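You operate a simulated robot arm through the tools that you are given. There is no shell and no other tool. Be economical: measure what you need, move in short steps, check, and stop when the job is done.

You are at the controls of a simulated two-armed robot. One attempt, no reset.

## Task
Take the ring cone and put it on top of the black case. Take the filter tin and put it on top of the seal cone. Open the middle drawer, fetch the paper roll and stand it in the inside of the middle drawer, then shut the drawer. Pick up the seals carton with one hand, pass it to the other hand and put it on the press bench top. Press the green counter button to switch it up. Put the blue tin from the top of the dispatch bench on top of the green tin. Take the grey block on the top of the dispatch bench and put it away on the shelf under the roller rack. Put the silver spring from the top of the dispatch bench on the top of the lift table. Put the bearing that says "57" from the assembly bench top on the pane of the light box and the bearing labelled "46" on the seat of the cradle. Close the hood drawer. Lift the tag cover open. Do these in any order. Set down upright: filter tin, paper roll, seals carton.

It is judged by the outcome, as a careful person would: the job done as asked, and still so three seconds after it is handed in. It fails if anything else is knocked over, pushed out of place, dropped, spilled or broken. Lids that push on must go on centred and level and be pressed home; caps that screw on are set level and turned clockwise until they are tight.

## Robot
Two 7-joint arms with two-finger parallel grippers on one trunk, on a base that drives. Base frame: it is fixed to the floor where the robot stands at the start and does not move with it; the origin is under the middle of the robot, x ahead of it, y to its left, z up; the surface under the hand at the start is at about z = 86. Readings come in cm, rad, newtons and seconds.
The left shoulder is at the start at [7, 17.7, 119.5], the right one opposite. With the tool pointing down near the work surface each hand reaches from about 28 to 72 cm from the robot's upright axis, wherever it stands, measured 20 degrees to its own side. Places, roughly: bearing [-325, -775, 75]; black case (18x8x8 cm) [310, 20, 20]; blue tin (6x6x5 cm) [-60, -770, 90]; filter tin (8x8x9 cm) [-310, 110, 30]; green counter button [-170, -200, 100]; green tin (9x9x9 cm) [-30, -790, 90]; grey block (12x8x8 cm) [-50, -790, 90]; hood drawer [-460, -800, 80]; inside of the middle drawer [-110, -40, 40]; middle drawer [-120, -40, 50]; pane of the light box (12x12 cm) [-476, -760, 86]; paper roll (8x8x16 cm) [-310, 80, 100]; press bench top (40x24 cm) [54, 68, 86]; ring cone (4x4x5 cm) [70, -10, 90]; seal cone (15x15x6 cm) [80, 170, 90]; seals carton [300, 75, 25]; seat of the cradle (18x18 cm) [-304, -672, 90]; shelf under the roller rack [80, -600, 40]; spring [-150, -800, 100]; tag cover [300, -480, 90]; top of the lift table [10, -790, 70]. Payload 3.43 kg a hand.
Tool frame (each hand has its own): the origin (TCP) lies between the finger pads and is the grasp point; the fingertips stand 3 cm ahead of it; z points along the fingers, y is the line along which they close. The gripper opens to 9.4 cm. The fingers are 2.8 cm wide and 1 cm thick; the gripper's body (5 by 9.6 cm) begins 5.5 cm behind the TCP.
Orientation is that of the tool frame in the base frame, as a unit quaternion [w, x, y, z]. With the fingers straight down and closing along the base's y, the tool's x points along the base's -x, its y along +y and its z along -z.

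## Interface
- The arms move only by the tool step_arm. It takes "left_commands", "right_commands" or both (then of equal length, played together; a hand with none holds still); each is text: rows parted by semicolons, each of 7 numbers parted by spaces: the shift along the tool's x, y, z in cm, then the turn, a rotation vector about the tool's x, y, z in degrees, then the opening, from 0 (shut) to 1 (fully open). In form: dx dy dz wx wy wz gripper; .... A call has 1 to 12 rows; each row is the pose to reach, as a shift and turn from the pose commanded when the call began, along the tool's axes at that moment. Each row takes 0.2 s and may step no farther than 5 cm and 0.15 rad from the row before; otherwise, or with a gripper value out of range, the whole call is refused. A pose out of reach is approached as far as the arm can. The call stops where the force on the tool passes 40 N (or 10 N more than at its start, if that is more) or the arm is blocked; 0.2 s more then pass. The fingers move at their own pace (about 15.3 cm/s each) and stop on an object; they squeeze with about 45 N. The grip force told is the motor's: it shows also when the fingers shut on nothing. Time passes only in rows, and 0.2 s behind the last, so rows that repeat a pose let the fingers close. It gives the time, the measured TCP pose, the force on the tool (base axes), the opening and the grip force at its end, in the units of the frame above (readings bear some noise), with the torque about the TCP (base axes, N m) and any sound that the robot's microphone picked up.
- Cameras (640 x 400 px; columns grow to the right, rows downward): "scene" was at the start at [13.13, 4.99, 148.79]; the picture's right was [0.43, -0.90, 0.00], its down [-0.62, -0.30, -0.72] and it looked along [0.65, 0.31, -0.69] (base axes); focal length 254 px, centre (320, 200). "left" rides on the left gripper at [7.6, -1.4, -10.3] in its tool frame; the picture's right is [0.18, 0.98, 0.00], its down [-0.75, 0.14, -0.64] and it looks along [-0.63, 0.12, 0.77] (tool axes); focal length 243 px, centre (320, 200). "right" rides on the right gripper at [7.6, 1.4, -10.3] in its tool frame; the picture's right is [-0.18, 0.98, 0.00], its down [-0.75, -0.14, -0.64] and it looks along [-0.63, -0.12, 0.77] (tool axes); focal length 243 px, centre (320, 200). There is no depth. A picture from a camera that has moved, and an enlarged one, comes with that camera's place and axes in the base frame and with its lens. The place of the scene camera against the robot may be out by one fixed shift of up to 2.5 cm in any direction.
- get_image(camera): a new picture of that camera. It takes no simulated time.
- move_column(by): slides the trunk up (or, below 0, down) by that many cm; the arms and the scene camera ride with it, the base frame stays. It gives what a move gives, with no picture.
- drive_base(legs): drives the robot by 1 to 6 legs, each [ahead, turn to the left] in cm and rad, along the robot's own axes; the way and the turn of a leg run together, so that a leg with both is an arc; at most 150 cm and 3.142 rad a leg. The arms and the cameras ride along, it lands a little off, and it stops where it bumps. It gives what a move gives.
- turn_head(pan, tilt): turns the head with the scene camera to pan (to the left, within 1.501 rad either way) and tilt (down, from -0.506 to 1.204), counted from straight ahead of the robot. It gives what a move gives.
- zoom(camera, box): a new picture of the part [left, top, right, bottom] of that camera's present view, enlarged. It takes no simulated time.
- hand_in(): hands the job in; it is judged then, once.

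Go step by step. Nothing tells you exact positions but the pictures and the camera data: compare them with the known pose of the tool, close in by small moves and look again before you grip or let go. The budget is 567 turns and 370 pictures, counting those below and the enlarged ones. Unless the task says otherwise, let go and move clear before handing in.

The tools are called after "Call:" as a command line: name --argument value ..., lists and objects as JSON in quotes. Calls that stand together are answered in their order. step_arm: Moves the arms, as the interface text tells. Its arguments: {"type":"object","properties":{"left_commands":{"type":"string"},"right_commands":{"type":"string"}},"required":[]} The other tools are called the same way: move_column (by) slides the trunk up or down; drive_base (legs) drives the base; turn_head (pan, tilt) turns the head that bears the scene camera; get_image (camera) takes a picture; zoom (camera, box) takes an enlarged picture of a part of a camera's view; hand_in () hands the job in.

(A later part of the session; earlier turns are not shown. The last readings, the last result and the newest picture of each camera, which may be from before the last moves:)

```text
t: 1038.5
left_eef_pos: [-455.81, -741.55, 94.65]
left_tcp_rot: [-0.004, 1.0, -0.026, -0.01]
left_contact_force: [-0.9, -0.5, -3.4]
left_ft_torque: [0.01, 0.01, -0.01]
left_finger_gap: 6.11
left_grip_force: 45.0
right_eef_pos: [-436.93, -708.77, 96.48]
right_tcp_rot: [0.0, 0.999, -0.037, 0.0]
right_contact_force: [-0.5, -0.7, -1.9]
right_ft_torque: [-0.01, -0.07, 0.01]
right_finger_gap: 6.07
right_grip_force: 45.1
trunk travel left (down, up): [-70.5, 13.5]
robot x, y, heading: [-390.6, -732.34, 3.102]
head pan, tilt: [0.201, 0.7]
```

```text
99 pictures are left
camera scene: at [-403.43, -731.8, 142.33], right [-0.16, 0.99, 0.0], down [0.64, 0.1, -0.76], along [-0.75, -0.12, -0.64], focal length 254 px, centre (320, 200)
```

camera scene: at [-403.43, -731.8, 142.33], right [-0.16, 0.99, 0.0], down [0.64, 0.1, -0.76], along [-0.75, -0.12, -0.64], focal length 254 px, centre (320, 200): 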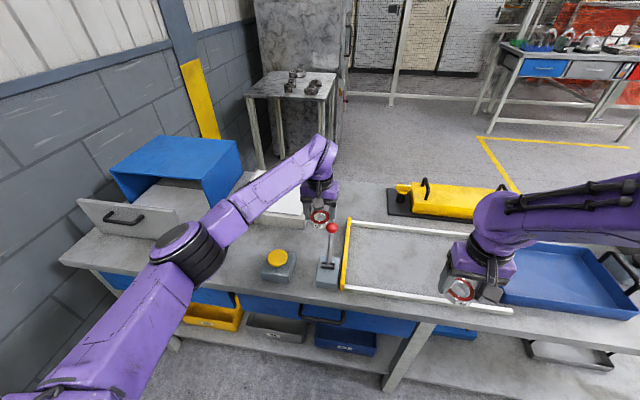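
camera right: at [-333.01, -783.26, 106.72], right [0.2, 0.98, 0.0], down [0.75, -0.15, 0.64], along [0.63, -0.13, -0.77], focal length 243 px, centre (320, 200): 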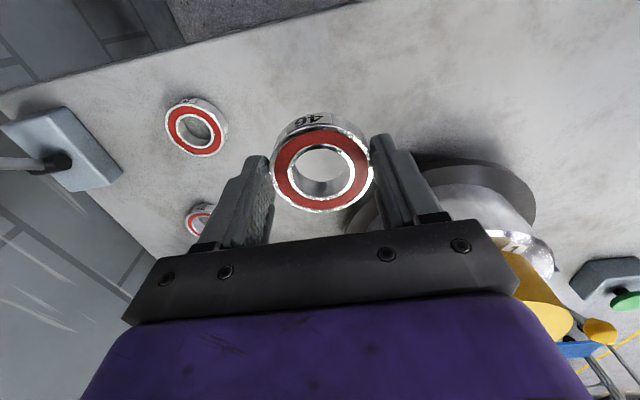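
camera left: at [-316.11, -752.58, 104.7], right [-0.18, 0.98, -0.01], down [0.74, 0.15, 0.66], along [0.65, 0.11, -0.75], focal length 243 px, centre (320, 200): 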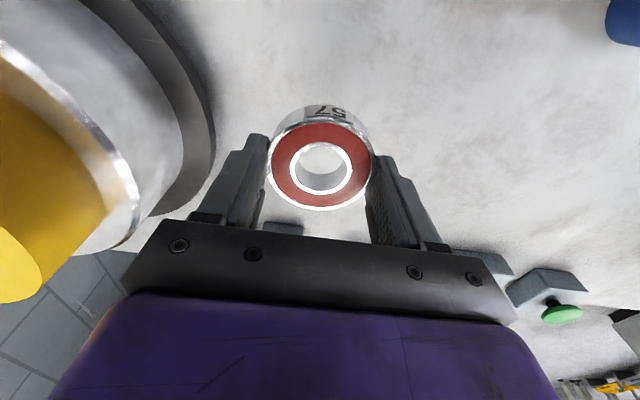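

Call:
move_column --by 12

Call:
step_arm --left_commands "3 1 -1 0 0 0 0; 6 2 -2 0 0 0 0; 9 4 -3 0 0 0 0; 12 6 -4 0 0 0 0; 15 8 -5 0 0 0 0; 18 10 -5 0 0 0 0"

Call:
turn_head --pan 0.4 --tilt 0.7

Call:
get_image --camera "scene"

```text
t: 1040.0
left_eef_pos: [-455.85, -741.59, 106.55]
left_tcp_rot: [-0.003, 1.0, -0.026, -0.011]
left_contact_force: [-0.1, 0.1, -3.1]
left_ft_torque: [0.01, -0.02, 0.01]
left_finger_gap: 6.08
left_grip_force: 45.0
right_eef_pos: [-436.95, -708.85, 108.46]
right_tcp_rot: [0.0, 0.999, -0.037, -0.001]
right_contact_force: [-0.9, 0.3, -2.6]
right_ft_torque: [0.03, -0.02, -0.04]
right_finger_gap: 6.07
right_grip_force: 44.9
trunk travel left (down, up): [-82.5, 1.5]
robot x, y, heading: [-390.51, -732.01, 3.102]
head pan, tilt: [0.201, 0.7]
```

```text
t: 1041.4
left_eef_pos: [-438.11, -752.67, 111.3]
left_tcp_rot: [-0.004, 1.0, -0.028, -0.012]
left_contact_force: [0.9, -0.2, -2.3]
left_ft_torque: [0.02, 0.03, -0.01]
left_finger_gap: 6.07
left_grip_force: 45.3
right_eef_pos: [-436.8, -708.86, 108.61]
right_tcp_rot: [0.0, 0.999, -0.037, -0.001]
right_contact_force: [-0.6, -0.4, -2.0]
right_ft_torque: [0.0, 0.02, -0.03]
right_finger_gap: 6.09
right_grip_force: 45.0
trunk travel left (down, up): [-82.5, 1.5]
robot x, y, heading: [-390.94, -732.44, 3.105]
head pan, tilt: [0.201, 0.7]
```

```text
t: 1042.1
left_eef_pos: [-438.26, -752.49, 111.35]
left_tcp_rot: [-0.004, 1.0, -0.028, -0.011]
left_contact_force: [0.1, 0.3, -2.7]
left_ft_torque: [-0.01, -0.01, -0.01]
left_finger_gap: 6.08
left_grip_force: 45.0
right_eef_pos: [-436.88, -708.8, 108.51]
right_tcp_rot: [0.0, 0.999, -0.037, 0.0]
right_contact_force: [-0.2, -0.5, -2.5]
right_ft_torque: [0.03, 0.0, 0.0]
right_finger_gap: 6.07
right_grip_force: 45.2
trunk travel left (down, up): [-82.5, 1.5]
robot x, y, heading: [-390.71, -731.91, 3.099]
head pan, tilt: [0.4, 0.7]
```

```text
98 pictures are left
camera scene: at [-402.99, -733.46, 154.33], right [-0.35, 0.94, 0.0], down [0.6, 0.23, -0.76], along [-0.72, -0.27, -0.64], focal length 254 px, centre (320, 200)
```

scene: 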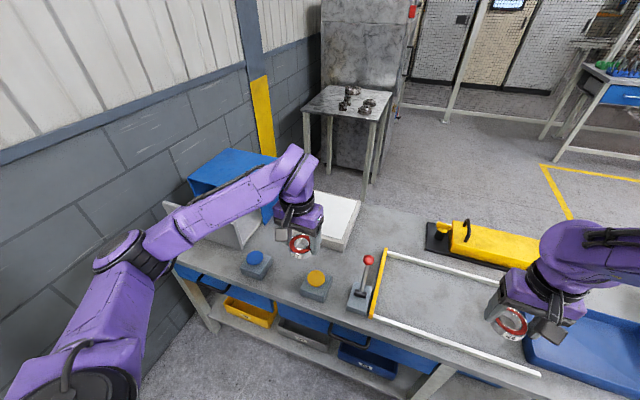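

Call:
drive_base --legs '[[0, 0.6], [19, 0], [0, -0.56]]'

Call:
step_arm --left_commands "-3 0 2 0 0 0 0; -6 0 4 0 0 0 0; -8 0 6 0 0 0 0"

Call:
get_image --camera "left"

Call:
get_image --camera "scene"

```text
t: 1046.9
left_eef_pos: [-453.39, -764.46, 111.23]
left_tcp_rot: [-0.004, 1.0, -0.008, -0.011]
left_contact_force: [-1.0, -0.4, -3.7]
left_ft_torque: [0.03, -0.01, 0.01]
left_finger_gap: 6.09
left_grip_force: 45.1
right_eef_pos: [-453.74, -720.86, 108.61]
right_tcp_rot: [0.0, 1.0, -0.017, 0.0]
right_contact_force: [0.5, 0.2, -3.0]
right_ft_torque: [0.03, 0.0, 0.05]
right_finger_gap: 6.11
right_grip_force: 45.0
trunk travel left (down, up): [-82.5, 1.5]
robot x, y, heading: [-406.65, -742.17, 3.141]
head pan, tilt: [0.4, 0.7]
```

```text
t: 1047.7
left_eef_pos: [-461.61, -764.28, 105.29]
left_tcp_rot: [-0.003, 1.0, -0.008, -0.009]
left_contact_force: [-0.1, 0.7, -2.3]
left_ft_torque: [0.01, 0.01, 0.0]
left_finger_gap: 6.1
left_grip_force: 44.9
right_eef_pos: [-453.7, -720.58, 108.57]
right_tcp_rot: [0.0, 1.0, -0.017, 0.001]
right_contact_force: [-0.8, 0.6, -2.2]
right_ft_torque: [0.01, -0.02, 0.02]
right_finger_gap: 6.1
right_grip_force: 45.0
trunk travel left (down, up): [-82.5, 1.5]
robot x, y, heading: [-406.61, -742.14, 3.14]
head pan, tilt: [0.4, 0.7]
```

```text
97 pictures are left
camera left: at [-453.69, -763.08, 115.37], right [0.17, -0.99, -0.01], down [-0.74, -0.13, 0.66], along [-0.65, -0.1, -0.75], focal length 243 px, centre (320, 200)
```

left: 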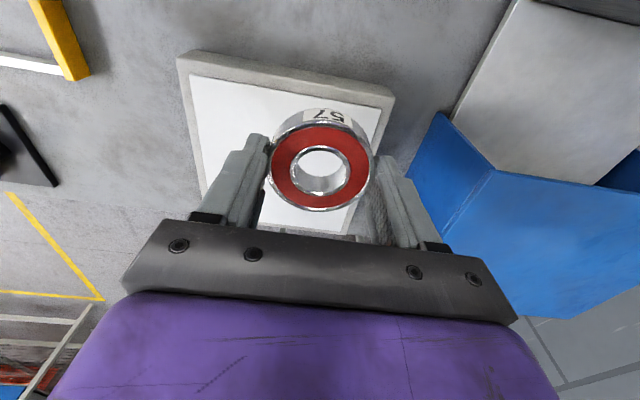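

```text
96 pictures are left
camera scene: at [-418.95, -744.06, 154.33], right [-0.39, 0.92, 0.0], down [0.59, 0.25, -0.76], along [-0.7, -0.3, -0.64], focal length 254 px, centre (320, 200)
```

scene: 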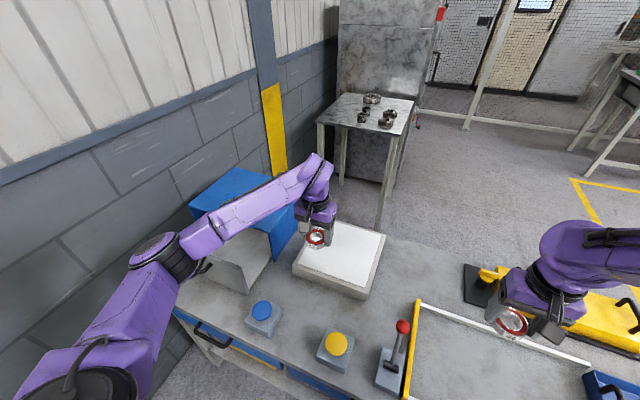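

Call:
step_arm --left_commands "-3.5 -1 2.5 0 0 0 0; -7 -2 5 0 0 0 0; -11 -3.3 7.5 0 0 0 0; -11 -3.3 10 0 0 0 0"

Call:
get_image --camera "left"

```text
t: 1048.7
left_eef_pos: [-472.72, -760.73, 95.61]
left_tcp_rot: [-0.004, 1.0, -0.009, -0.01]
left_contact_force: [-0.6, -0.3, -3.2]
left_ft_torque: [0.01, 0.0, -0.03]
left_finger_gap: 6.08
left_grip_force: 45.0
right_eef_pos: [-453.9, -720.73, 108.52]
right_tcp_rot: [0.0, 1.0, -0.017, 0.0]
right_contact_force: [-0.4, -0.2, -2.2]
right_ft_torque: [0.02, 0.0, 0.03]
right_finger_gap: 6.09
right_grip_force: 44.9
trunk travel left (down, up): [-82.5, 1.5]
robot x, y, heading: [-406.62, -742.31, 3.139]
head pan, tilt: [0.4, 0.7]
```

```text
95 pictures are left
camera left: at [-464.86, -759.52, 105.64], right [0.17, -0.99, -0.01], down [-0.74, -0.13, 0.66], along [-0.65, -0.1, -0.75], focal length 243 px, centre (320, 200)
```

left: 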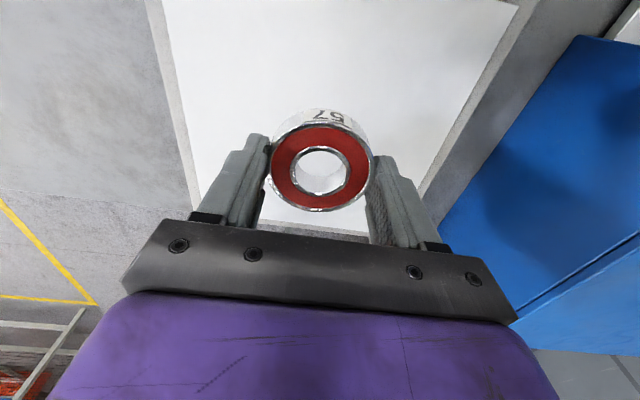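

Call:
step_arm --left_commands "0 0 2.5 0 0 0 0; 0 0 4 0 0 0 0; 0 0 4.5 0 0 0 0; 0 0 5 0 0 0 0; 0 0 5.5 0 0 0 0; 0 0 6 0 0 0 0; 0 0 6.5 0 0 0 0; 0 0 7 0 0 0 0"

```text
t: 1050.5
left_eef_pos: [-472.96, -760.61, 88.73]
left_tcp_rot: [-0.004, 1.0, -0.008, -0.01]
left_contact_force: [0.7, 0.6, -1.7]
left_ft_torque: [-0.01, 0.01, -0.02]
left_finger_gap: 6.07
left_grip_force: 45.3
right_eef_pos: [-453.76, -720.67, 108.58]
right_tcp_rot: [0.0, 1.0, -0.017, 0.0]
right_contact_force: [-0.5, 0.1, -2.3]
right_ft_torque: [-0.01, 0.02, -0.02]
right_finger_gap: 6.09
right_grip_force: 45.0
trunk travel left (down, up): [-82.5, 1.5]
robot x, y, heading: [-407.27, -742.04, 3.141]
head pan, tilt: [0.4, 0.7]
```

Call:
step_arm --left_commands "0 0 0.3 0 0 0 0; 0 0 0.6 0 0 0 0; 0 0 0.9 0 0 0 0; 0 0 1.2 0 0 0 0; 0 0 1.5 0 0 0 0; 0 0 1.8 0 0 0 0; 0 0 2.1 0 0 0 0; 0 0 2.4 0 0 0 0; 0 0 2.7 0 0 0 0"

```text
t: 1051.5
left_eef_pos: [-472.94, -760.59, 88.38]
left_tcp_rot: [-0.005, 1.0, -0.007, -0.018]
left_contact_force: [9.8, 0.4, 17.9]
left_ft_torque: [-0.73, -0.58, 0.47]
left_finger_gap: 6.08
left_grip_force: 44.8
right_eef_pos: [-453.25, -720.55, 108.66]
right_tcp_rot: [0.001, 1.0, -0.016, -0.002]
right_contact_force: [0.1, 0.1, -2.2]
right_ft_torque: [0.04, -0.03, 0.01]
right_finger_gap: 6.07
right_grip_force: 45.0
trunk travel left (down, up): [-82.5, 1.5]
robot x, y, heading: [-406.66, -742.14, 3.14]
head pan, tilt: [0.4, 0.7]
stopped in row 4 (left hand): the force on the tool passed its limit at 44 N (the readings are from after the stop); the commanded pose is now the measured one
```

Call:
step_arm --left_commands "0 0 -0.2 0 0 0 0; 0 0 -0.2 0 0 0 0.8; 0 0 -0.2 0 0 0 0.85; 0 0 -0.2 0 0 0 0.85; 0 0 -3 0 0 0 0.85; 0 0 -7 0 0 0 0.85; 0 0 -11 0 0 0 0.85; 4 0 -15 0 0 0 1; 8 0 -18 0 0 0 1; 12 0 -20 0 0 0 1"

Call:
get_image --camera "left"

Call:
turn_head --pan 0.8 --tilt 0.75

Call:
get_image --camera "scene"

```text
refused: row 8 steps farther than a row can; nothing moved
```

```text
94 pictures are left
camera left: at [-464.88, -759.38, 98.44], right [0.17, -0.99, -0.01], down [-0.73, -0.14, 0.67], along [-0.66, -0.1, -0.75], focal length 243 px, centre (320, 200)
```

left: 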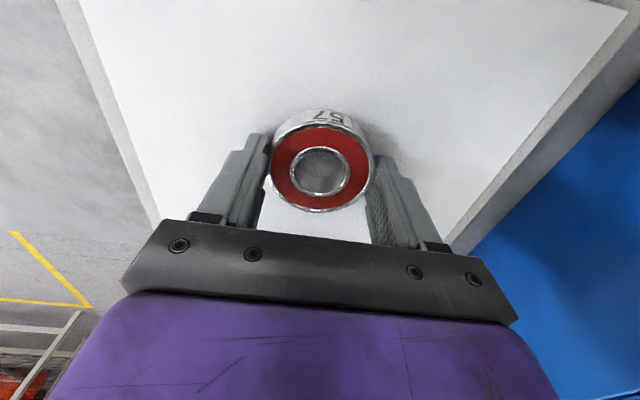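

```text
t: 1052.4
left_eef_pos: [-472.95, -760.56, 88.51]
left_tcp_rot: [-0.003, 1.0, -0.009, -0.018]
left_contact_force: [4.5, -2.1, 27.2]
left_ft_torque: [-0.62, -0.73, 0.16]
left_finger_gap: 6.1
left_grip_force: 45.4
right_eef_pos: [-453.4, -720.54, 108.7]
right_tcp_rot: [0.001, 1.0, -0.017, -0.002]
right_contact_force: [-1.0, -0.3, -2.5]
right_ft_torque: [-0.02, 0.01, -0.01]
right_finger_gap: 6.08
right_grip_force: 44.9
trunk travel left (down, up): [-82.5, 1.5]
robot x, y, heading: [-406.35, -742.17, 3.142]
head pan, tilt: [0.799, 0.75]
```

```text
93 pictures are left
camera scene: at [-416.23, -746.57, 153.98], right [-0.71, 0.7, 0.0], down [0.47, 0.49, -0.73], along [-0.51, -0.52, -0.68], focal length 254 px, centre (320, 200)
```

scene: 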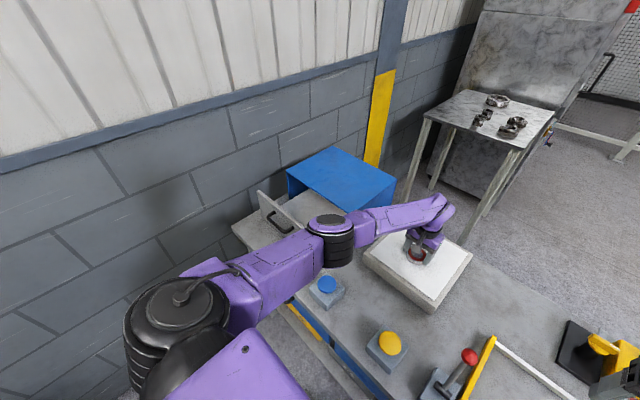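

Call:
step_arm --left_commands "0 0 -0.3 0 0 0 0; 0 0 -0.4 0 0 0 0.8; 0 0 -0.4 0 0 0 0.85; 0 0 -0.4 0 0 0 0.85; 0 0 -3 0 0 0 0.85; 0 0 -7 0 0 0 0.85; 0 0 -11 0 0 0 0.85; 3 0 -14 0 0 0 1; 6 0 -17 0 0 0 1; 9 0 -20 0 0 0 1"

Call:
get_image --camera "left"

```text
t: 1054.6
left_eef_pos: [-463.45, -760.83, 107.8]
left_tcp_rot: [-0.004, 1.0, -0.008, -0.016]
left_contact_force: [0.3, 0.1, -0.9]
left_ft_torque: [-0.01, 0.01, 0.04]
left_finger_gap: 9.39
left_grip_force: 0.0
right_eef_pos: [-453.67, -720.69, 108.54]
right_tcp_rot: [0.0, 1.0, -0.017, -0.002]
right_contact_force: [0.2, 1.4, -2.3]
right_ft_torque: [0.0, -0.01, -0.02]
right_finger_gap: 6.11
right_grip_force: 45.5
trunk travel left (down, up): [-82.5, 1.5]
robot x, y, heading: [-406.84, -742.26, 3.139]
head pan, tilt: [0.799, 0.75]
```

```text
92 pictures are left
camera left: at [-455.37, -759.64, 117.78], right [0.17, -0.99, -0.01], down [-0.74, -0.13, 0.66], along [-0.66, -0.1, -0.75], focal length 243 px, centre (320, 200)
```

left: 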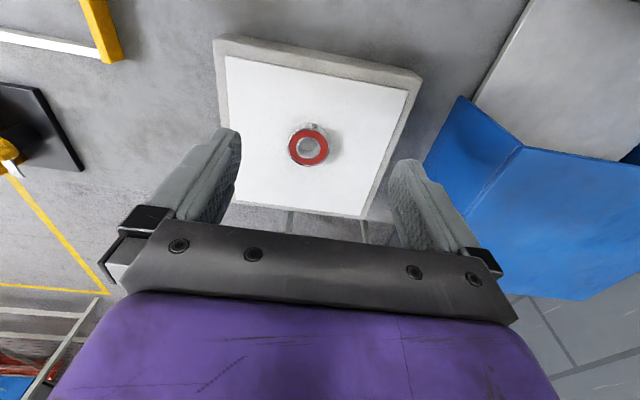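

57 sits centred on the pane. Now the hood drawer: I reposition and push its front in with the left fist.

Call:
step_arm --left_commands "4 0 0 0 0 0 0.5; 8 0 0 0 0 0 0; 12 0 0 0 0 0 0; 16 0 0 0 0 0 0"

Call:
drive_base --legs '[[6, 0], [-6, 0], [0, 1.57], [14, 0], [0, -0.975]]'

Call:
turn_head --pan 0.4 --tilt 0.8

Call:
get_image --camera "scene"

```text
t: 1055.6
left_eef_pos: [-447.46, -761.28, 107.4]
left_tcp_rot: [-0.003, 1.0, -0.008, -0.015]
left_contact_force: [0.4, 0.3, 0.4]
left_ft_torque: [0.02, 0.04, 0.01]
left_finger_gap: 0.0
left_grip_force: 32.5
right_eef_pos: [-453.53, -720.6, 108.61]
right_tcp_rot: [-0.001, 1.0, -0.018, 0.0]
right_contact_force: [0.1, 0.0, -1.9]
right_ft_torque: [0.02, -0.03, 0.0]
right_finger_gap: 6.1
right_grip_force: 45.1
trunk travel left (down, up): [-82.5, 1.5]
robot x, y, heading: [-406.69, -742.29, 3.143]
head pan, tilt: [0.799, 0.75]
```

```text
t: 1064.3
left_eef_pos: [-429.71, -794.82, 107.36]
left_tcp_rot: [0.001, 0.957, 0.289, -0.016]
left_contact_force: [0.1, 0.3, -0.2]
left_ft_torque: [-0.05, 0.01, -0.02]
left_finger_gap: 0.03
left_grip_force: 33.2
right_eef_pos: [-457.82, -764.88, 108.54]
right_tcp_rot: [0.0, 0.96, 0.28, 0.001]
right_contact_force: [-0.3, -0.4, -2.5]
right_ft_torque: [0.03, 0.01, 0.01]
right_finger_gap: 6.11
right_grip_force: 44.7
trunk travel left (down, up): [-82.5, 1.5]
robot x, y, heading: [-406.81, -756.01, -2.541]
head pan, tilt: [0.799, 0.75]
```

```text
t: 1065.1
left_eef_pos: [-429.8, -794.84, 107.4]
left_tcp_rot: [0.0, 0.958, 0.288, -0.015]
left_contact_force: [-0.2, 0.8, -0.2]
left_ft_torque: [-0.03, 0.01, -0.05]
left_finger_gap: 0.0
left_grip_force: 33.1
right_eef_pos: [-457.93, -765.02, 108.54]
right_tcp_rot: [0.0, 0.96, 0.279, 0.001]
right_contact_force: [0.0, -0.3, -3.2]
right_ft_torque: [0.0, 0.0, 0.0]
right_finger_gap: 6.09
right_grip_force: 45.2
trunk travel left (down, up): [-82.5, 1.5]
robot x, y, heading: [-406.46, -755.84, -2.544]
head pan, tilt: [0.4, 0.799]
```

```text
91 pictures are left
camera scene: at [-414.68, -764.31, 153.51], right [-0.84, 0.54, 0.0], down [0.39, 0.6, -0.7], along [-0.38, -0.59, -0.72], focal length 254 px, centre (320, 200)
```

scene: 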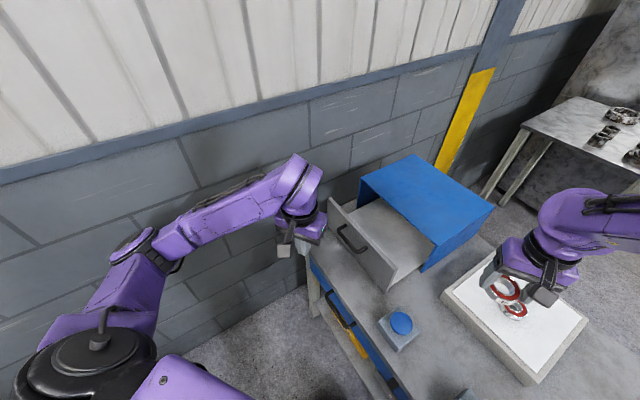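

Call:
step_arm --left_commands "0 0 4.5 0 0 0 0; 0 0 9 0 0 0 0; 0 0 13.5 0 0 0 0; 0 0 17 0 0 0 0"

Call:
step_arm --left_commands "-2.5 -1.7 0 0 0 0 0; -5 -3.3 0 0 0 0 0; -7.5 -5 0 0 0 0 0; -9.2 -6.1 0 0 0 0 0; -10.9 -7.2 0 0 0 0 0; -12.6 -8.3 0 0 0 0 0; -14.2 -9.4 0 0 0 0 0; -15.9 -10.5 0 0 0 0 0"

Call:
get_image --camera "scene"

```text
t: 1066.1
left_eef_pos: [-430.54, -794.99, 90.46]
left_tcp_rot: [0.004, 0.958, 0.286, -0.013]
left_contact_force: [-0.8, 0.0, 1.1]
left_ft_torque: [0.04, 0.02, 0.03]
left_finger_gap: 0.0
left_grip_force: 33.4
left hand out of reach, approached as far as the arm can: row 4
right_eef_pos: [-457.86, -765.1, 108.5]
right_tcp_rot: [0.0, 0.96, 0.28, 0.0]
right_contact_force: [0.1, -0.3, -2.8]
right_ft_torque: [-0.01, -0.05, -0.01]
right_finger_gap: 6.1
right_grip_force: 45.2
trunk travel left (down, up): [-82.5, 1.5]
robot x, y, heading: [-406.79, -756.34, -2.539]
head pan, tilt: [0.4, 0.799]
```

```text
t: 1067.9
left_eef_pos: [-449.65, -794.89, 90.94]
left_tcp_rot: [0.0, 0.958, 0.288, -0.015]
left_contact_force: [0.4, 0.0, 0.1]
left_ft_torque: [0.0, 0.0, -0.02]
left_finger_gap: 0.01
left_grip_force: 32.6
right_eef_pos: [-457.94, -765.0, 108.66]
right_tcp_rot: [0.001, 0.96, 0.28, 0.001]
right_contact_force: [0.3, 0.1, -2.4]
right_ft_torque: [0.05, -0.02, 0.02]
right_finger_gap: 6.09
right_grip_force: 44.6
trunk travel left (down, up): [-82.5, 1.5]
robot x, y, heading: [-406.68, -756.13, -2.542]
head pan, tilt: [0.4, 0.799]
```

```text
90 pictures are left
camera scene: at [-414.81, -764.25, 153.5], right [-0.84, 0.54, 0.0], down [0.39, 0.6, -0.7], along [-0.38, -0.59, -0.72], focal length 254 px, centre (320, 200)
```

scene: 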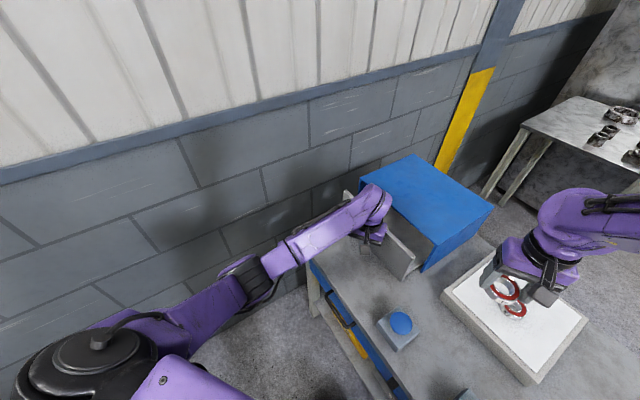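

Call:
step_arm --left_commands "-1.3 -0.8 0 0 0 0 0; -2.5 -1.7 0 0 0 0 0; -3.8 -2.5 0 0 0 0 0; -5 -3.3 0 0 0 0 0; -6.3 -4.1 0 0 0 0 0; -7.5 -5 0 0 0 0 0; -8.8 -5.8 0 0 0 0 0; -10 -6.6 0 0 0 0 0; -11.3 -7.4 0 0 0 0 0; -12.5 -8.3 0 0 0 0 0"

Call:
get_image --camera "scene"

```text
t: 1069.6
left_eef_pos: [-457.63, -795.07, 91.35]
left_tcp_rot: [0.002, 0.957, 0.291, -0.006]
left_contact_force: [14.2, -4.6, 2.2]
left_ft_torque: [0.04, 0.09, 0.03]
left_finger_gap: 0.01
left_grip_force: 33.0
left hand out of reach, approached as far as the arm can: row 6, 7, 8
right_eef_pos: [-457.68, -765.0, 108.57]
right_tcp_rot: [0.0, 0.96, 0.28, -0.001]
right_contact_force: [0.2, 0.5, -1.4]
right_ft_torque: [-0.01, -0.01, -0.04]
right_finger_gap: 6.07
right_grip_force: 45.1
trunk travel left (down, up): [-82.5, 1.5]
robot x, y, heading: [-406.6, -755.85, -2.538]
head pan, tilt: [0.4, 0.799]
stopped in row 8 (left hand): the force on the tool passed its limit at 46 N (the readings are from after the stop); the commanded pose is now the measured one
```

```text
89 pictures are left
camera scene: at [-414.31, -764.27, 153.55], right [-0.84, 0.54, 0.0], down [0.38, 0.6, -0.7], along [-0.38, -0.59, -0.72], focal length 254 px, centre (320, 200)
```

scene: 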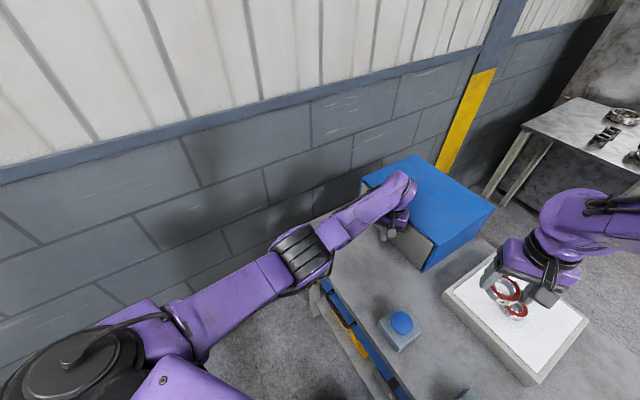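

Call:
step_arm --left_commands "2.5 1.7 0 0 0 0 0; 5 3.3 0 0 0 0 0; 9 6 0 0 0 0 0; 13 8.5 -2 0 0 0 0; 15 10 -6 0 0 0 0; 16 11 -10 0 0 0 0; 17 11 -14 0 0 0 0"

Call:
zoom --camera "scene" --box '[280, 130, 600, 390]'

```text
refused: row 4 steps farther than a row can; nothing moved
```

```text
1.54 times, centred on (440, 260) of scene
camera zoom: at [-414.31, -764.27, 153.55], right [-0.84, 0.54, 0.0], down [0.38, 0.6, -0.7], along [-0.38, -0.59, -0.72], focal length 392 px, centre (135, 108)
```

zoom: 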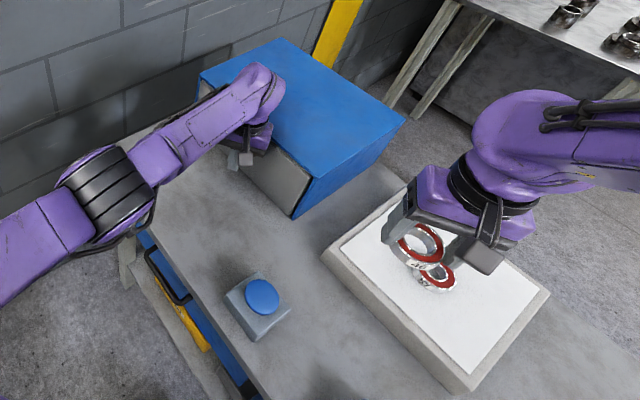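

Call:
step_arm --left_commands "2.5 1.7 0 0 0 0 0; 5 3.3 0 0 0 0 0; 8 5.3 0 0 0 0 0; 11 7.3 -1 0 0 0 0; 13 8.7 -4 0 0 0 0; 15 10 -8 0 0 0 0; 16 11 -12 0 0 0 0"

Call:
zoom --camera "scene" --box '[280, 130, 600, 390]'

```text
t: 1071.2
left_eef_pos: [-438.22, -795.0, 102.82]
left_tcp_rot: [0.0, 0.957, 0.291, -0.007]
left_contact_force: [-0.3, 0.0, 0.9]
left_ft_torque: [-0.01, 0.0, -0.04]
left_finger_gap: 0.0
left_grip_force: 32.9
right_eef_pos: [-457.81, -765.06, 108.56]
right_tcp_rot: [0.0, 0.96, 0.28, 0.0]
right_contact_force: [1.3, -0.8, -1.4]
right_ft_torque: [0.0, -0.04, 0.0]
right_finger_gap: 6.09
right_grip_force: 45.5
trunk travel left (down, up): [-82.5, 1.5]
robot x, y, heading: [-406.8, -756.28, -2.537]
head pan, tilt: [0.4, 0.799]
```

```text
1.54 times, centred on (440, 260) of scene
camera zoom: at [-414.53, -764.33, 153.51], right [-0.84, 0.54, 0.0], down [0.39, 0.6, -0.7], along [-0.38, -0.59, -0.72], focal length 392 px, centre (135, 108)
```

zoom: 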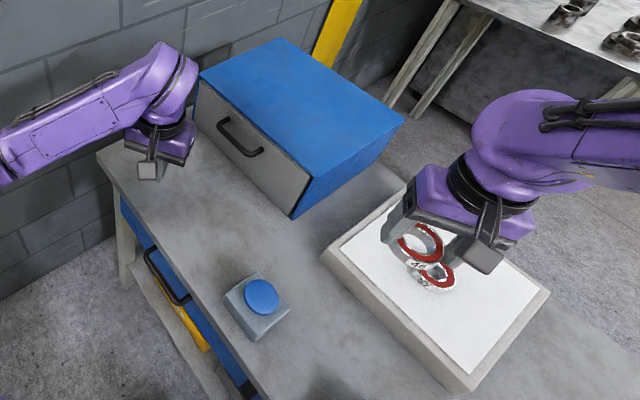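

The hood drawer is shut. Now I turn back east, set 46 down at the bench edge and take it with the left hand, to keep the elbow clear of the post by the cradle.

Call:
drive_base --legs '[[-18, 0], [0, 2.537], [20, 0]]'

Call:
turn_head --pan 0.0 --tilt 0.8

Call:
get_image --camera "scene"

```text
t: 1079.9
left_eef_pos: [-323.91, -731.11, 102.91]
left_tcp_rot: [0.008, 0.003, 1.0, -0.001]
left_contact_force: [-0.6, 0.3, 0.0]
left_ft_torque: [0.04, -0.02, 0.02]
left_finger_gap: 0.01
left_grip_force: 32.9
right_eef_pos: [-324.52, -766.83, 108.61]
right_tcp_rot: [0.0, 0.012, 1.0, 0.0]
right_contact_force: [0.4, -0.7, -2.8]
right_ft_torque: [-0.01, 0.03, 0.0]
right_finger_gap: 6.08
right_grip_force: 45.0
trunk travel left (down, up): [-82.5, 1.5]
robot x, y, heading: [-371.8, -745.62, 0.011]
head pan, tilt: [0.4, 0.799]
```

```text
t: 1080.8
left_eef_pos: [-323.8, -731.11, 102.77]
left_tcp_rot: [0.007, 0.002, 1.0, -0.002]
left_contact_force: [0.0, 0.9, 0.0]
left_ft_torque: [0.0, 0.01, -0.02]
left_finger_gap: 0.0
left_grip_force: 32.4
right_eef_pos: [-324.5, -766.9, 108.41]
right_tcp_rot: [0.0, 0.013, 1.0, 0.0]
right_contact_force: [-0.5, -0.2, -2.7]
right_ft_torque: [-0.04, -0.01, 0.0]
right_finger_gap: 6.08
right_grip_force: 44.7
trunk travel left (down, up): [-82.5, 1.5]
robot x, y, heading: [-371.7, -746.09, 0.007]
head pan, tilt: [0.0, 0.799]
```

```text
86 pictures are left
camera scene: at [-357.95, -744.22, 153.5], right [0.01, -1.0, 0.0], down [-0.72, -0.01, -0.7], along [0.7, 0.01, -0.72], focal length 254 px, centre (320, 200)
```

scene: 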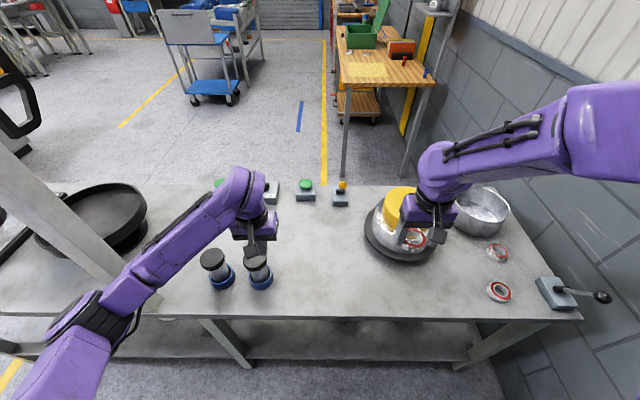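

Call:
step_arm --left_commands "2 2 -3 0 0 0 0.5; 4 4 -6 0 0 0 1; 6 6 -8 0 0 0 1; 8 8 -10 0 0 0 1; 9 9 -12 0 0 0 1; 9 9 -12 0 0 0 1; 9 9 -12 0 0 0 1; 9 9 -12 0 0 0 1" --right_commands "0 4 0 0 0 0 0; 0 8 2 0 0 0 0; -0.5 12 5 0 0 0 0; -1 15 8 0 0 0 0; -1.5 16 12 0 0 0 0; -1.5 16 16 0 0 0 0; -1.5 16 20 0 0 0 0; -1.5 16 23 0 0 0 0"

Call:
get_image --camera "right"

```text
refused: row 3 steps farther than a row can; nothing moved
```

```text
85 pictures are left
camera right: at [-332.01, -765.16, 118.63], right [0.21, 0.98, 0.0], down [0.75, -0.16, 0.64], along [0.63, -0.13, -0.77], focal length 243 px, centre (320, 200)
```

right: 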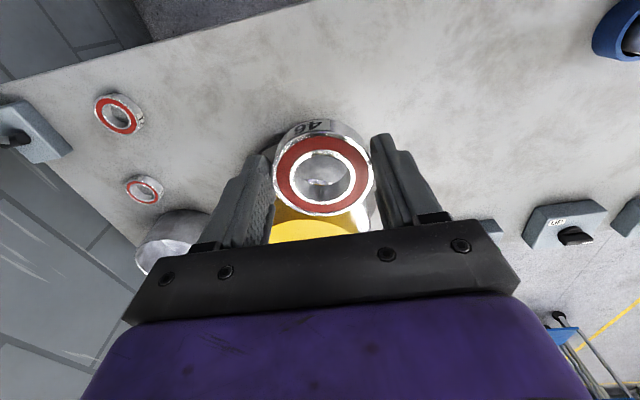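

Call:
step_arm --left_commands "2 2 -3 0 0 0 0.5; 4 4 -6 0 0 0 1; 6 6 -8 0 0 0 1; 8 8 -10 0 0 0 1; 9 9 -12 0 0 0 1; 9 9 -12 0 0 0 1; 9 9 -12 0 0 0 1; 9 9 -12 0 0 0 1; 9 9 -12 0 0 0 1" --right_commands "0 4 0 0 0 0 0; 0 8 1 0 0 0 0; -0.5 11.5 4 0 0 0 0; -1 14.5 7 0 0 0 0; -1.5 16 11 0 0 0 0; -1.5 16 15 0 0 0 0; -1.5 16 19 0 0 0 0; -1.5 16 22 0 0 0 0; -1.5 16 24 0 0 0 0"

Call:
step_arm --right_commands "0 0 0.4 0 0 0 0; 0 0 0.8 0 0 0 0; 0 0 1.2 0 0 0 0; 0 0 1.6 0 0 0 0; 0 0 2 0 0 0 0; 0 0 2.4 0 0 0 0"

```text
t: 1082.8
left_eef_pos: [-332.85, -722.03, 114.63]
left_tcp_rot: [0.007, 0.002, 1.0, -0.002]
left_contact_force: [-0.1, 0.3, 0.4]
left_ft_torque: [0.01, 0.03, 0.01]
left_finger_gap: 9.41
left_grip_force: 0.0
right_eef_pos: [-322.5, -751.09, 84.4]
right_tcp_rot: [0.001, 0.013, 1.0, 0.0]
right_contact_force: [0.6, 0.4, -2.5]
right_ft_torque: [0.0, 0.02, 0.02]
right_finger_gap: 6.05
right_grip_force: 44.8
trunk travel left (down, up): [-82.5, 1.5]
robot x, y, heading: [-371.7, -745.96, 0.008]
head pan, tilt: [0.0, 0.799]
```

```text
t: 1084.0
left_eef_pos: [-333.2, -721.98, 114.86]
left_tcp_rot: [0.01, 0.003, 1.0, -0.002]
left_contact_force: [-0.5, 0.3, -0.7]
left_ft_torque: [0.0, -0.03, 0.01]
left_finger_gap: 9.39
left_grip_force: 0.1
right_eef_pos: [-322.54, -750.83, 83.0]
right_tcp_rot: [0.003, 0.012, 1.0, 0.0]
right_contact_force: [-6.4, -0.7, 21.1]
right_ft_torque: [-0.08, 0.5, 0.06]
right_finger_gap: 6.07
right_grip_force: 45.1
trunk travel left (down, up): [-82.5, 1.5]
robot x, y, heading: [-371.7, -745.74, 0.012]
head pan, tilt: [0.0, 0.799]
stopped in row 6 (right hand): the force on the tool passed its limit at 48 N (the readings are from after the stop); the commanded pose is now the measured one
```

Call:
step_arm --right_commands "0 0 -0.3 0 0 0 0; 0 0 -0.3 0 0 0 0.8; 0 0 -0.3 0 0 0 0.9; 0 0 -3 0 0 0 0.9; 0 0 -8 0 0 0 0.9; 0 -2 -12 0 0 0 0.9; 2 -6 -14 0 0 0 0.9; 4 -10 -16 0 0 0 1; 5 -14 -18 0 0 0 1; 6 -18 -20 0 0 0 1; 7 -22 -22 0 0 0 1; 8 -25 -24 0 0 0 1"

Call:
step_arm --left_commands "-2 -4 2 0 0 0 0.9; -4 -8 4 0 0 0 0.9; -5 -12 7 0 0 0 0.9; -7 -16 9 0 0 0 0.9; -8 -20 11 0 0 0 0.9; -9 -24 13 0 0 0 0.9; -10 -28 15 0 0 0 0.9; -10.3 -28.8 19 0 0 0 0.9; -10.3 -28.8 23 0 0 0 0.9"

Call:
get_image --camera "left"

```text
t: 1086.6
left_eef_pos: [-333.05, -722.09, 114.83]
left_tcp_rot: [0.008, 0.003, 1.0, -0.001]
left_contact_force: [-0.2, -0.3, -0.6]
left_ft_torque: [0.0, -0.04, 0.02]
left_finger_gap: 9.41
left_grip_force: 0.1
right_eef_pos: [-331.34, -775.88, 106.66]
right_tcp_rot: [0.001, 0.012, 1.0, 0.001]
right_contact_force: [-0.4, -0.6, 0.3]
right_ft_torque: [0.0, 0.01, 0.02]
right_finger_gap: 9.38
right_grip_force: 0.0
trunk travel left (down, up): [-82.5, 1.5]
robot x, y, heading: [-371.63, -745.9, 0.007]
head pan, tilt: [0.0, 0.799]
```

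```text
refused: row 3 steps farther than a row can; nothing moved
```

```text
84 pictures are left
camera left: at [-340.74, -723.42, 124.9], right [-0.18, 0.98, -0.01], down [0.74, 0.14, 0.65], along [0.64, 0.11, -0.76], focal length 243 px, centre (320, 200)
```

left: 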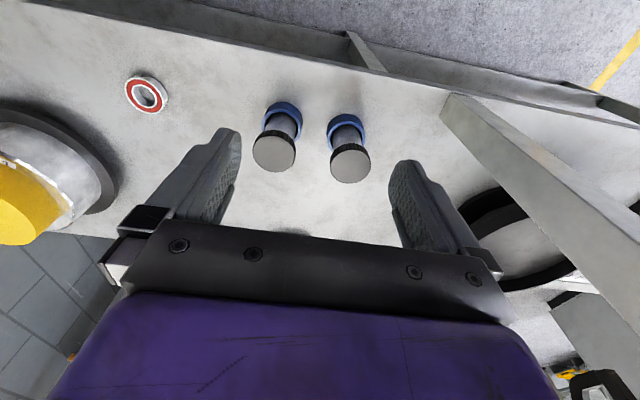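

Call:
step_arm --left_commands "-1 -4 1 0 0 0 0.9; -3 -8 2 0 0 0 0.9; -5 -12 3 0 0 0 0.9; -6 -16 5 0 0 0 0.9; -7 -20 7 0 0 0 0.9; -8 -24 9 0 0 0 0.9; -9.5 -27.5 11 0 0 0 0.9; -10.3 -28.8 15 0 0 0 0.9; -10.3 -28.8 19 0 0 0 0.9; -10.3 -28.8 22 0 0 0 0.9"

Call:
get_image --camera "left"

```text
t: 1088.8
left_eef_pos: [-322.41, -750.99, 92.88]
left_tcp_rot: [0.009, 0.003, 1.0, -0.002]
left_contact_force: [-0.3, -0.5, 0.5]
left_ft_torque: [-0.01, 0.01, -0.01]
left_finger_gap: 8.46
left_grip_force: 0.1
left hand out of reach, approached as far as the arm can: row 2, 3, 4, 5
right_eef_pos: [-331.23, -775.74, 106.67]
right_tcp_rot: [0.003, 0.013, 1.0, 0.0]
right_contact_force: [0.7, -0.5, -0.9]
right_ft_torque: [0.02, -0.02, 0.0]
right_finger_gap: 9.41
right_grip_force: 0.1
trunk travel left (down, up): [-82.5, 1.5]
robot x, y, heading: [-371.67, -745.72, 0.012]
head pan, tilt: [0.0, 0.799]
```

```text
83 pictures are left
camera left: at [-330.1, -752.4, 102.95], right [-0.18, 0.98, -0.01], down [0.74, 0.14, 0.65], along [0.64, 0.11, -0.76], focal length 243 px, centre (320, 200)
```

left: 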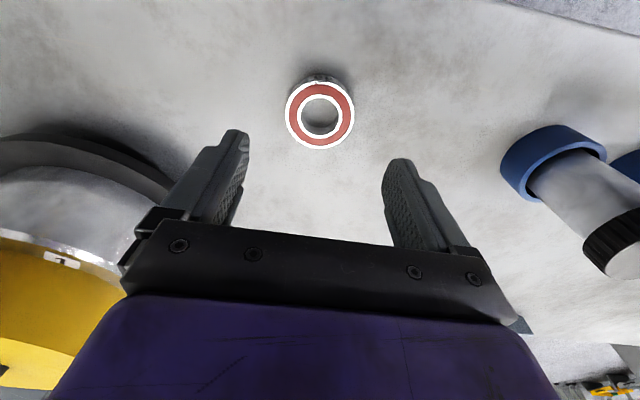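

Call:
step_arm --left_commands "-0.5 0 4 0 0 0 0.9; -0.5 0 8 0 0 0 0.9; -0.5 0 9.4 0 0 0 0.9; -0.5 0 9.4 0 0 0 0.4; -0.5 0 9.4 0 0 0 0; -0.5 0 9.4 0 0 0 0; -0.5 0 9.4 0 0 0 0; -0.5 0 6 0 0 0 0; -0.5 0 2 0 0 0 0; -0.5 0 -3 0 0 0 0; -0.5 0 -8 0 0 0 0; -0.5 0 -13 0 0 0 0"

Call:
get_image --camera "left"

```text
t: 1091.4
left_eef_pos: [-322.32, -751.01, 105.89]
left_tcp_rot: [0.007, 0.002, 1.0, -0.001]
left_contact_force: [0.2, 0.3, 0.4]
left_ft_torque: [0.04, -0.04, -0.05]
left_finger_gap: 0.01
left_grip_force: 33.1
left hand out of reach, approached as far as the arm can: row 2, 3, 4, 5, 6, 7
right_eef_pos: [-331.31, -775.77, 106.68]
right_tcp_rot: [0.003, 0.013, 1.0, 0.001]
right_contact_force: [-0.8, 0.0, -0.2]
right_ft_torque: [-0.02, 0.01, -0.02]
right_finger_gap: 9.39
right_grip_force: 0.0
trunk travel left (down, up): [-82.5, 1.5]
robot x, y, heading: [-371.63, -745.62, 0.011]
head pan, tilt: [0.0, 0.799]
```

```text
82 pictures are left
camera left: at [-330.01, -752.38, 116.04], right [-0.18, 0.98, -0.01], down [0.75, 0.14, 0.65], along [0.64, 0.11, -0.76], focal length 243 px, centre (320, 200)
```

left: 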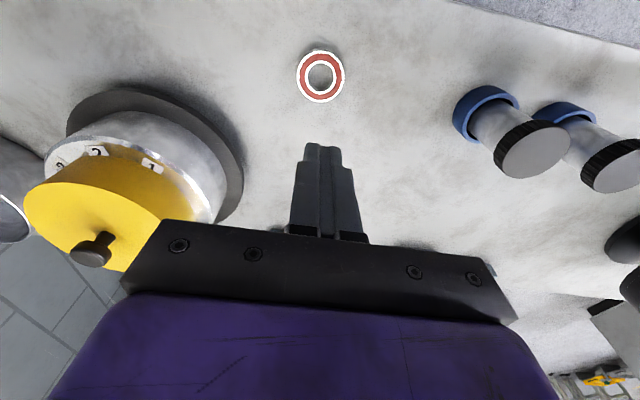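

Call:
move_column --by -13

Call:
step_arm --left_commands "0 0 0 0 0 0 0.9; 0 0 3 0 0 0 0.9; 0 0 7 0 0 0 0.9; 0 0 9 0 0 0 0.9; 0 0 9.5 0 0 0 0.9; 0 0 9.5 0 0 0 0.4; 0 0 9.5 0 0 0 0; 0 0 9.5 0 0 0 0; 0 0 9.5 0 0 0 0; 0 0 6 0 0 0 0; 0 0 2 0 0 0 0; 0 0 -2 0 0 0 0"

Call:
get_image --camera "left"

```text
t: 1093.0
left_eef_pos: [-322.06, -750.92, 92.96]
left_tcp_rot: [0.007, 0.002, 1.0, -0.002]
left_contact_force: [0.3, 0.7, -0.4]
left_ft_torque: [-0.02, 0.0, 0.0]
left_finger_gap: 0.0
left_grip_force: 33.2
right_eef_pos: [-331.21, -775.68, 93.75]
right_tcp_rot: [0.002, 0.013, 1.0, 0.0]
right_contact_force: [0.4, -0.5, -0.4]
right_ft_torque: [-0.01, 0.02, -0.02]
right_finger_gap: 9.4
right_grip_force: 0.1
trunk travel left (down, up): [-69.5, 14.5]
robot x, y, heading: [-371.85, -745.56, 0.006]
head pan, tilt: [0.0, 0.799]
```

```text
t: 1095.6
left_eef_pos: [-322.39, -750.79, 94.84]
left_tcp_rot: [0.008, 0.003, 1.0, -0.002]
left_contact_force: [0.3, 0.1, -1.6]
left_ft_torque: [-0.01, 0.0, 0.02]
left_finger_gap: 6.11
left_grip_force: 45.4
right_eef_pos: [-331.31, -775.7, 93.74]
right_tcp_rot: [0.002, 0.013, 1.0, 0.0]
right_contact_force: [-0.1, -0.3, 0.2]
right_ft_torque: [0.0, -0.01, 0.0]
right_finger_gap: 9.39
right_grip_force: 0.1
trunk travel left (down, up): [-69.5, 14.5]
robot x, y, heading: [-371.98, -745.79, 0.011]
head pan, tilt: [0.0, 0.799]
```

```text
81 pictures are left
camera left: at [-330.15, -752.23, 104.95], right [-0.18, 0.98, -0.01], down [0.74, 0.14, 0.65], along [0.64, 0.11, -0.76], focal length 243 px, centre (320, 200)
```

left: 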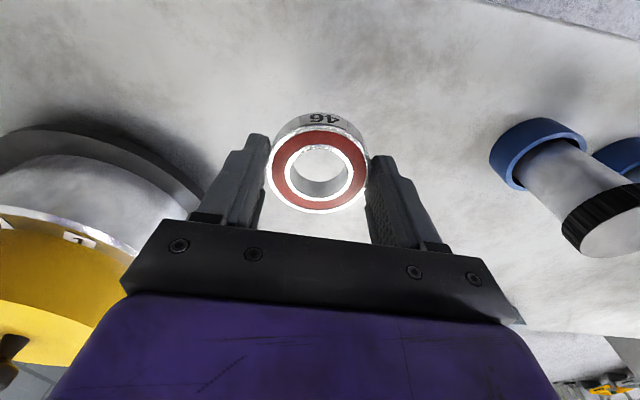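

Call:
move_column --by 13

Call:
step_arm --left_commands "2 3 -2 0 0 0 0; 4 7 -4 0 0 0 0; 6 11 -6 0 0 0 0; 8 15 -8 0 0 0 0; 9 19 -10 0 0 0 0; 10 22 -11 0 0 0 0" --right_commands "1 0 -1 0 0 0 1; 2 0 -3 0 0 0 1; 2 0 -5 0 0 0 1; 2 0 -8 0 0 0 1; 2 0 -10 0 0 0 1; 2 0 -11 0 0 0 1"

Call:
drive_base --legs '[[-18, 0], [0, 1.56], [58, 0], [0, -1.571]]'

Call:
turn_head --pan 0.0 --tilt 0.7

Call:
get_image --camera "scene"

```text
t: 1097.2
left_eef_pos: [-322.39, -750.81, 107.82]
left_tcp_rot: [0.007, 0.003, 1.0, -0.002]
left_contact_force: [0.8, -0.3, -3.1]
left_ft_torque: [0.04, 0.0, 0.02]
left_finger_gap: 6.1
left_grip_force: 45.1
right_eef_pos: [-331.21, -775.73, 106.56]
right_tcp_rot: [0.002, 0.013, 1.0, 0.001]
right_contact_force: [0.4, 0.9, 0.1]
right_ft_torque: [-0.01, 0.0, 0.01]
right_finger_gap: 9.38
right_grip_force: 0.0
trunk travel left (down, up): [-82.5, 1.5]
robot x, y, heading: [-371.73, -745.76, 0.008]
head pan, tilt: [0.0, 0.799]
```

```text
t: 1098.6
left_eef_pos: [-330.57, -726.27, 118.65]
left_tcp_rot: [0.008, 0.005, 1.0, -0.003]
left_contact_force: [-0.5, 0.1, -2.7]
left_ft_torque: [-0.02, 0.03, 0.01]
left_finger_gap: 6.08
left_grip_force: 45.3
left hand out of reach, approached as far as the arm can: row 1, 2, 3, 4, 5, 6
right_eef_pos: [-331.9, -776.28, 117.01]
right_tcp_rot: [0.004, 0.012, 1.0, 0.01]
right_contact_force: [0.4, 0.4, 0.8]
right_ft_torque: [-0.02, 0.03, 0.02]
right_finger_gap: 9.38
right_grip_force: 0.0
right hand out of reach, approached as far as the arm can: row 5, 6
trunk travel left (down, up): [-82.5, 1.5]
robot x, y, heading: [-371.9, -746.01, 0.009]
head pan, tilt: [0.0, 0.799]
```

```text
t: 1110.5
left_eef_pos: [-346.65, -669.38, 118.62]
left_tcp_rot: [0.007, 0.009, 1.0, -0.002]
left_contact_force: [-0.4, 0.8, -2.1]
left_ft_torque: [-0.03, 0.05, -0.01]
left_finger_gap: 6.1
left_grip_force: 44.9
right_eef_pos: [-348.85, -719.37, 116.79]
right_tcp_rot: [0.001, 0.019, 1.0, 0.009]
right_contact_force: [-1.7, -0.1, -0.4]
right_ft_torque: [-0.01, 0.03, 0.0]
right_finger_gap: 9.42
right_grip_force: 0.1
trunk travel left (down, up): [-82.5, 1.5]
robot x, y, heading: [-388.59, -688.54, -0.004]
head pan, tilt: [0.0, 0.799]
```

```text
t: 1111.2
left_eef_pos: [-346.82, -669.4, 118.66]
left_tcp_rot: [0.007, 0.008, 1.0, -0.002]
left_contact_force: [0.6, -0.3, -2.8]
left_ft_torque: [0.02, 0.04, 0.02]
left_finger_gap: 6.07
left_grip_force: 44.9
right_eef_pos: [-348.88, -719.26, 116.9]
right_tcp_rot: [0.001, 0.02, 1.0, 0.011]
right_contact_force: [0.5, 0.4, 0.4]
right_ft_torque: [-0.02, -0.02, -0.01]
right_finger_gap: 9.35
right_grip_force: 0.0
trunk travel left (down, up): [-82.5, 1.5]
robot x, y, heading: [-388.24, -688.05, -0.005]
head pan, tilt: [0.0, 0.7]
```

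```text
80 pictures are left
camera scene: at [-374.15, -686.79, 154.33], right [0.0, -1.0, 0.0], down [-0.64, 0.0, -0.76], along [0.76, 0.0, -0.64], focal length 254 px, centre (320, 200)
```

scene: 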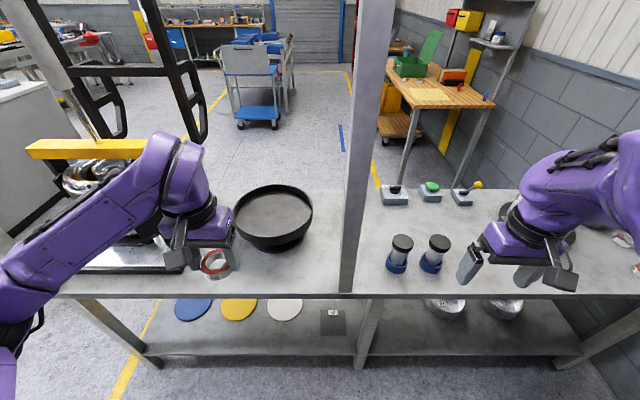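

Call:
drive_base --legs '[[0, -0.5], [19, 0], [0, 0.5]]'

Call:
step_arm --left_commands "-2 0 1 0 0 0 0; -5 0 2 0 0 0 0; -8 0 4 0 0 0 0; -11 0 6 0 0 0 0"

Call:
get_image --camera "scene"

Call:
get_image --camera "left"

```text
t: 1113.7
left_eef_pos: [-336.35, -695.29, 118.74]
left_tcp_rot: [-0.003, 0.254, 0.967, -0.003]
left_contact_force: [-0.2, 0.7, -2.3]
left_ft_torque: [0.01, -0.03, 0.02]
left_finger_gap: 6.08
left_grip_force: 44.7
right_eef_pos: [-361.23, -738.39, 116.76]
right_tcp_rot: [0.006, 0.266, 0.964, 0.012]
right_contact_force: [-0.4, 0.0, 0.0]
right_ft_torque: [0.01, -0.04, 0.02]
right_finger_gap: 9.41
right_grip_force: 0.0
trunk travel left (down, up): [-82.5, 1.5]
robot x, y, heading: [-380.97, -692.57, -0.498]
head pan, tilt: [0.0, 0.7]
stopped in leg 2: the force on the tool passed its limit at 145 N (the readings are from after the stop); the commanded pose is now the measured one
```

```text
t: 1114.0
left_eef_pos: [-336.25, -695.59, 118.65]
left_tcp_rot: [-0.002, 0.258, 0.966, -0.004]
left_contact_force: [-24.8, 14.9, -1.0]
left_ft_torque: [-1.41, -2.44, 0.46]
left_finger_gap: 6.11
left_grip_force: 44.7
right_eef_pos: [-361.31, -738.22, 116.86]
right_tcp_rot: [0.006, 0.264, 0.964, 0.013]
right_contact_force: [1.3, 0.2, -0.7]
right_ft_torque: [0.01, 0.07, -0.03]
right_finger_gap: 9.38
right_grip_force: 0.0
trunk travel left (down, up): [-82.5, 1.5]
robot x, y, heading: [-381.49, -692.73, -0.492]
head pan, tilt: [0.0, 0.7]
stopped in row 1 (left hand): the force on the tool passed its limit at 42 N (the readings are from after the stop); the commanded pose is now the measured one
```

```text
79 pictures are left
camera scene: at [-368.83, -696.92, 154.38], right [-0.48, -0.88, 0.0], down [-0.56, 0.3, -0.77], along [0.67, -0.36, -0.64], focal length 254 px, centre (320, 200)
```

scene: 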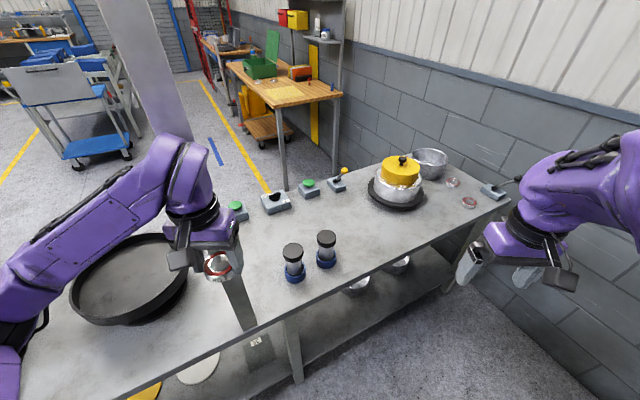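

```text
78 pictures are left
camera left: at [-343.44, -692.86, 128.78], right [0.33, 0.94, -0.01], down [0.73, -0.25, 0.64], along [0.6, -0.22, -0.77], focal length 243 px, centre (320, 200)
```

left: 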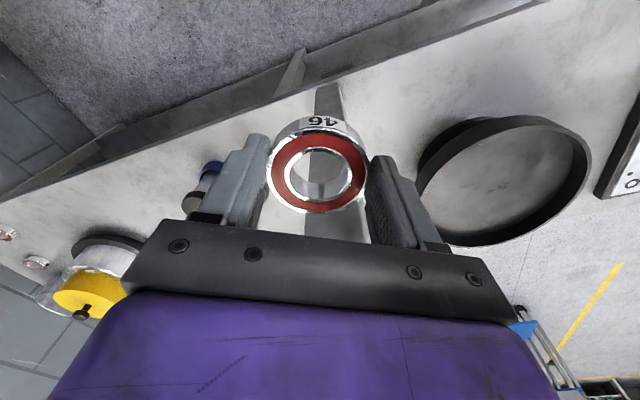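

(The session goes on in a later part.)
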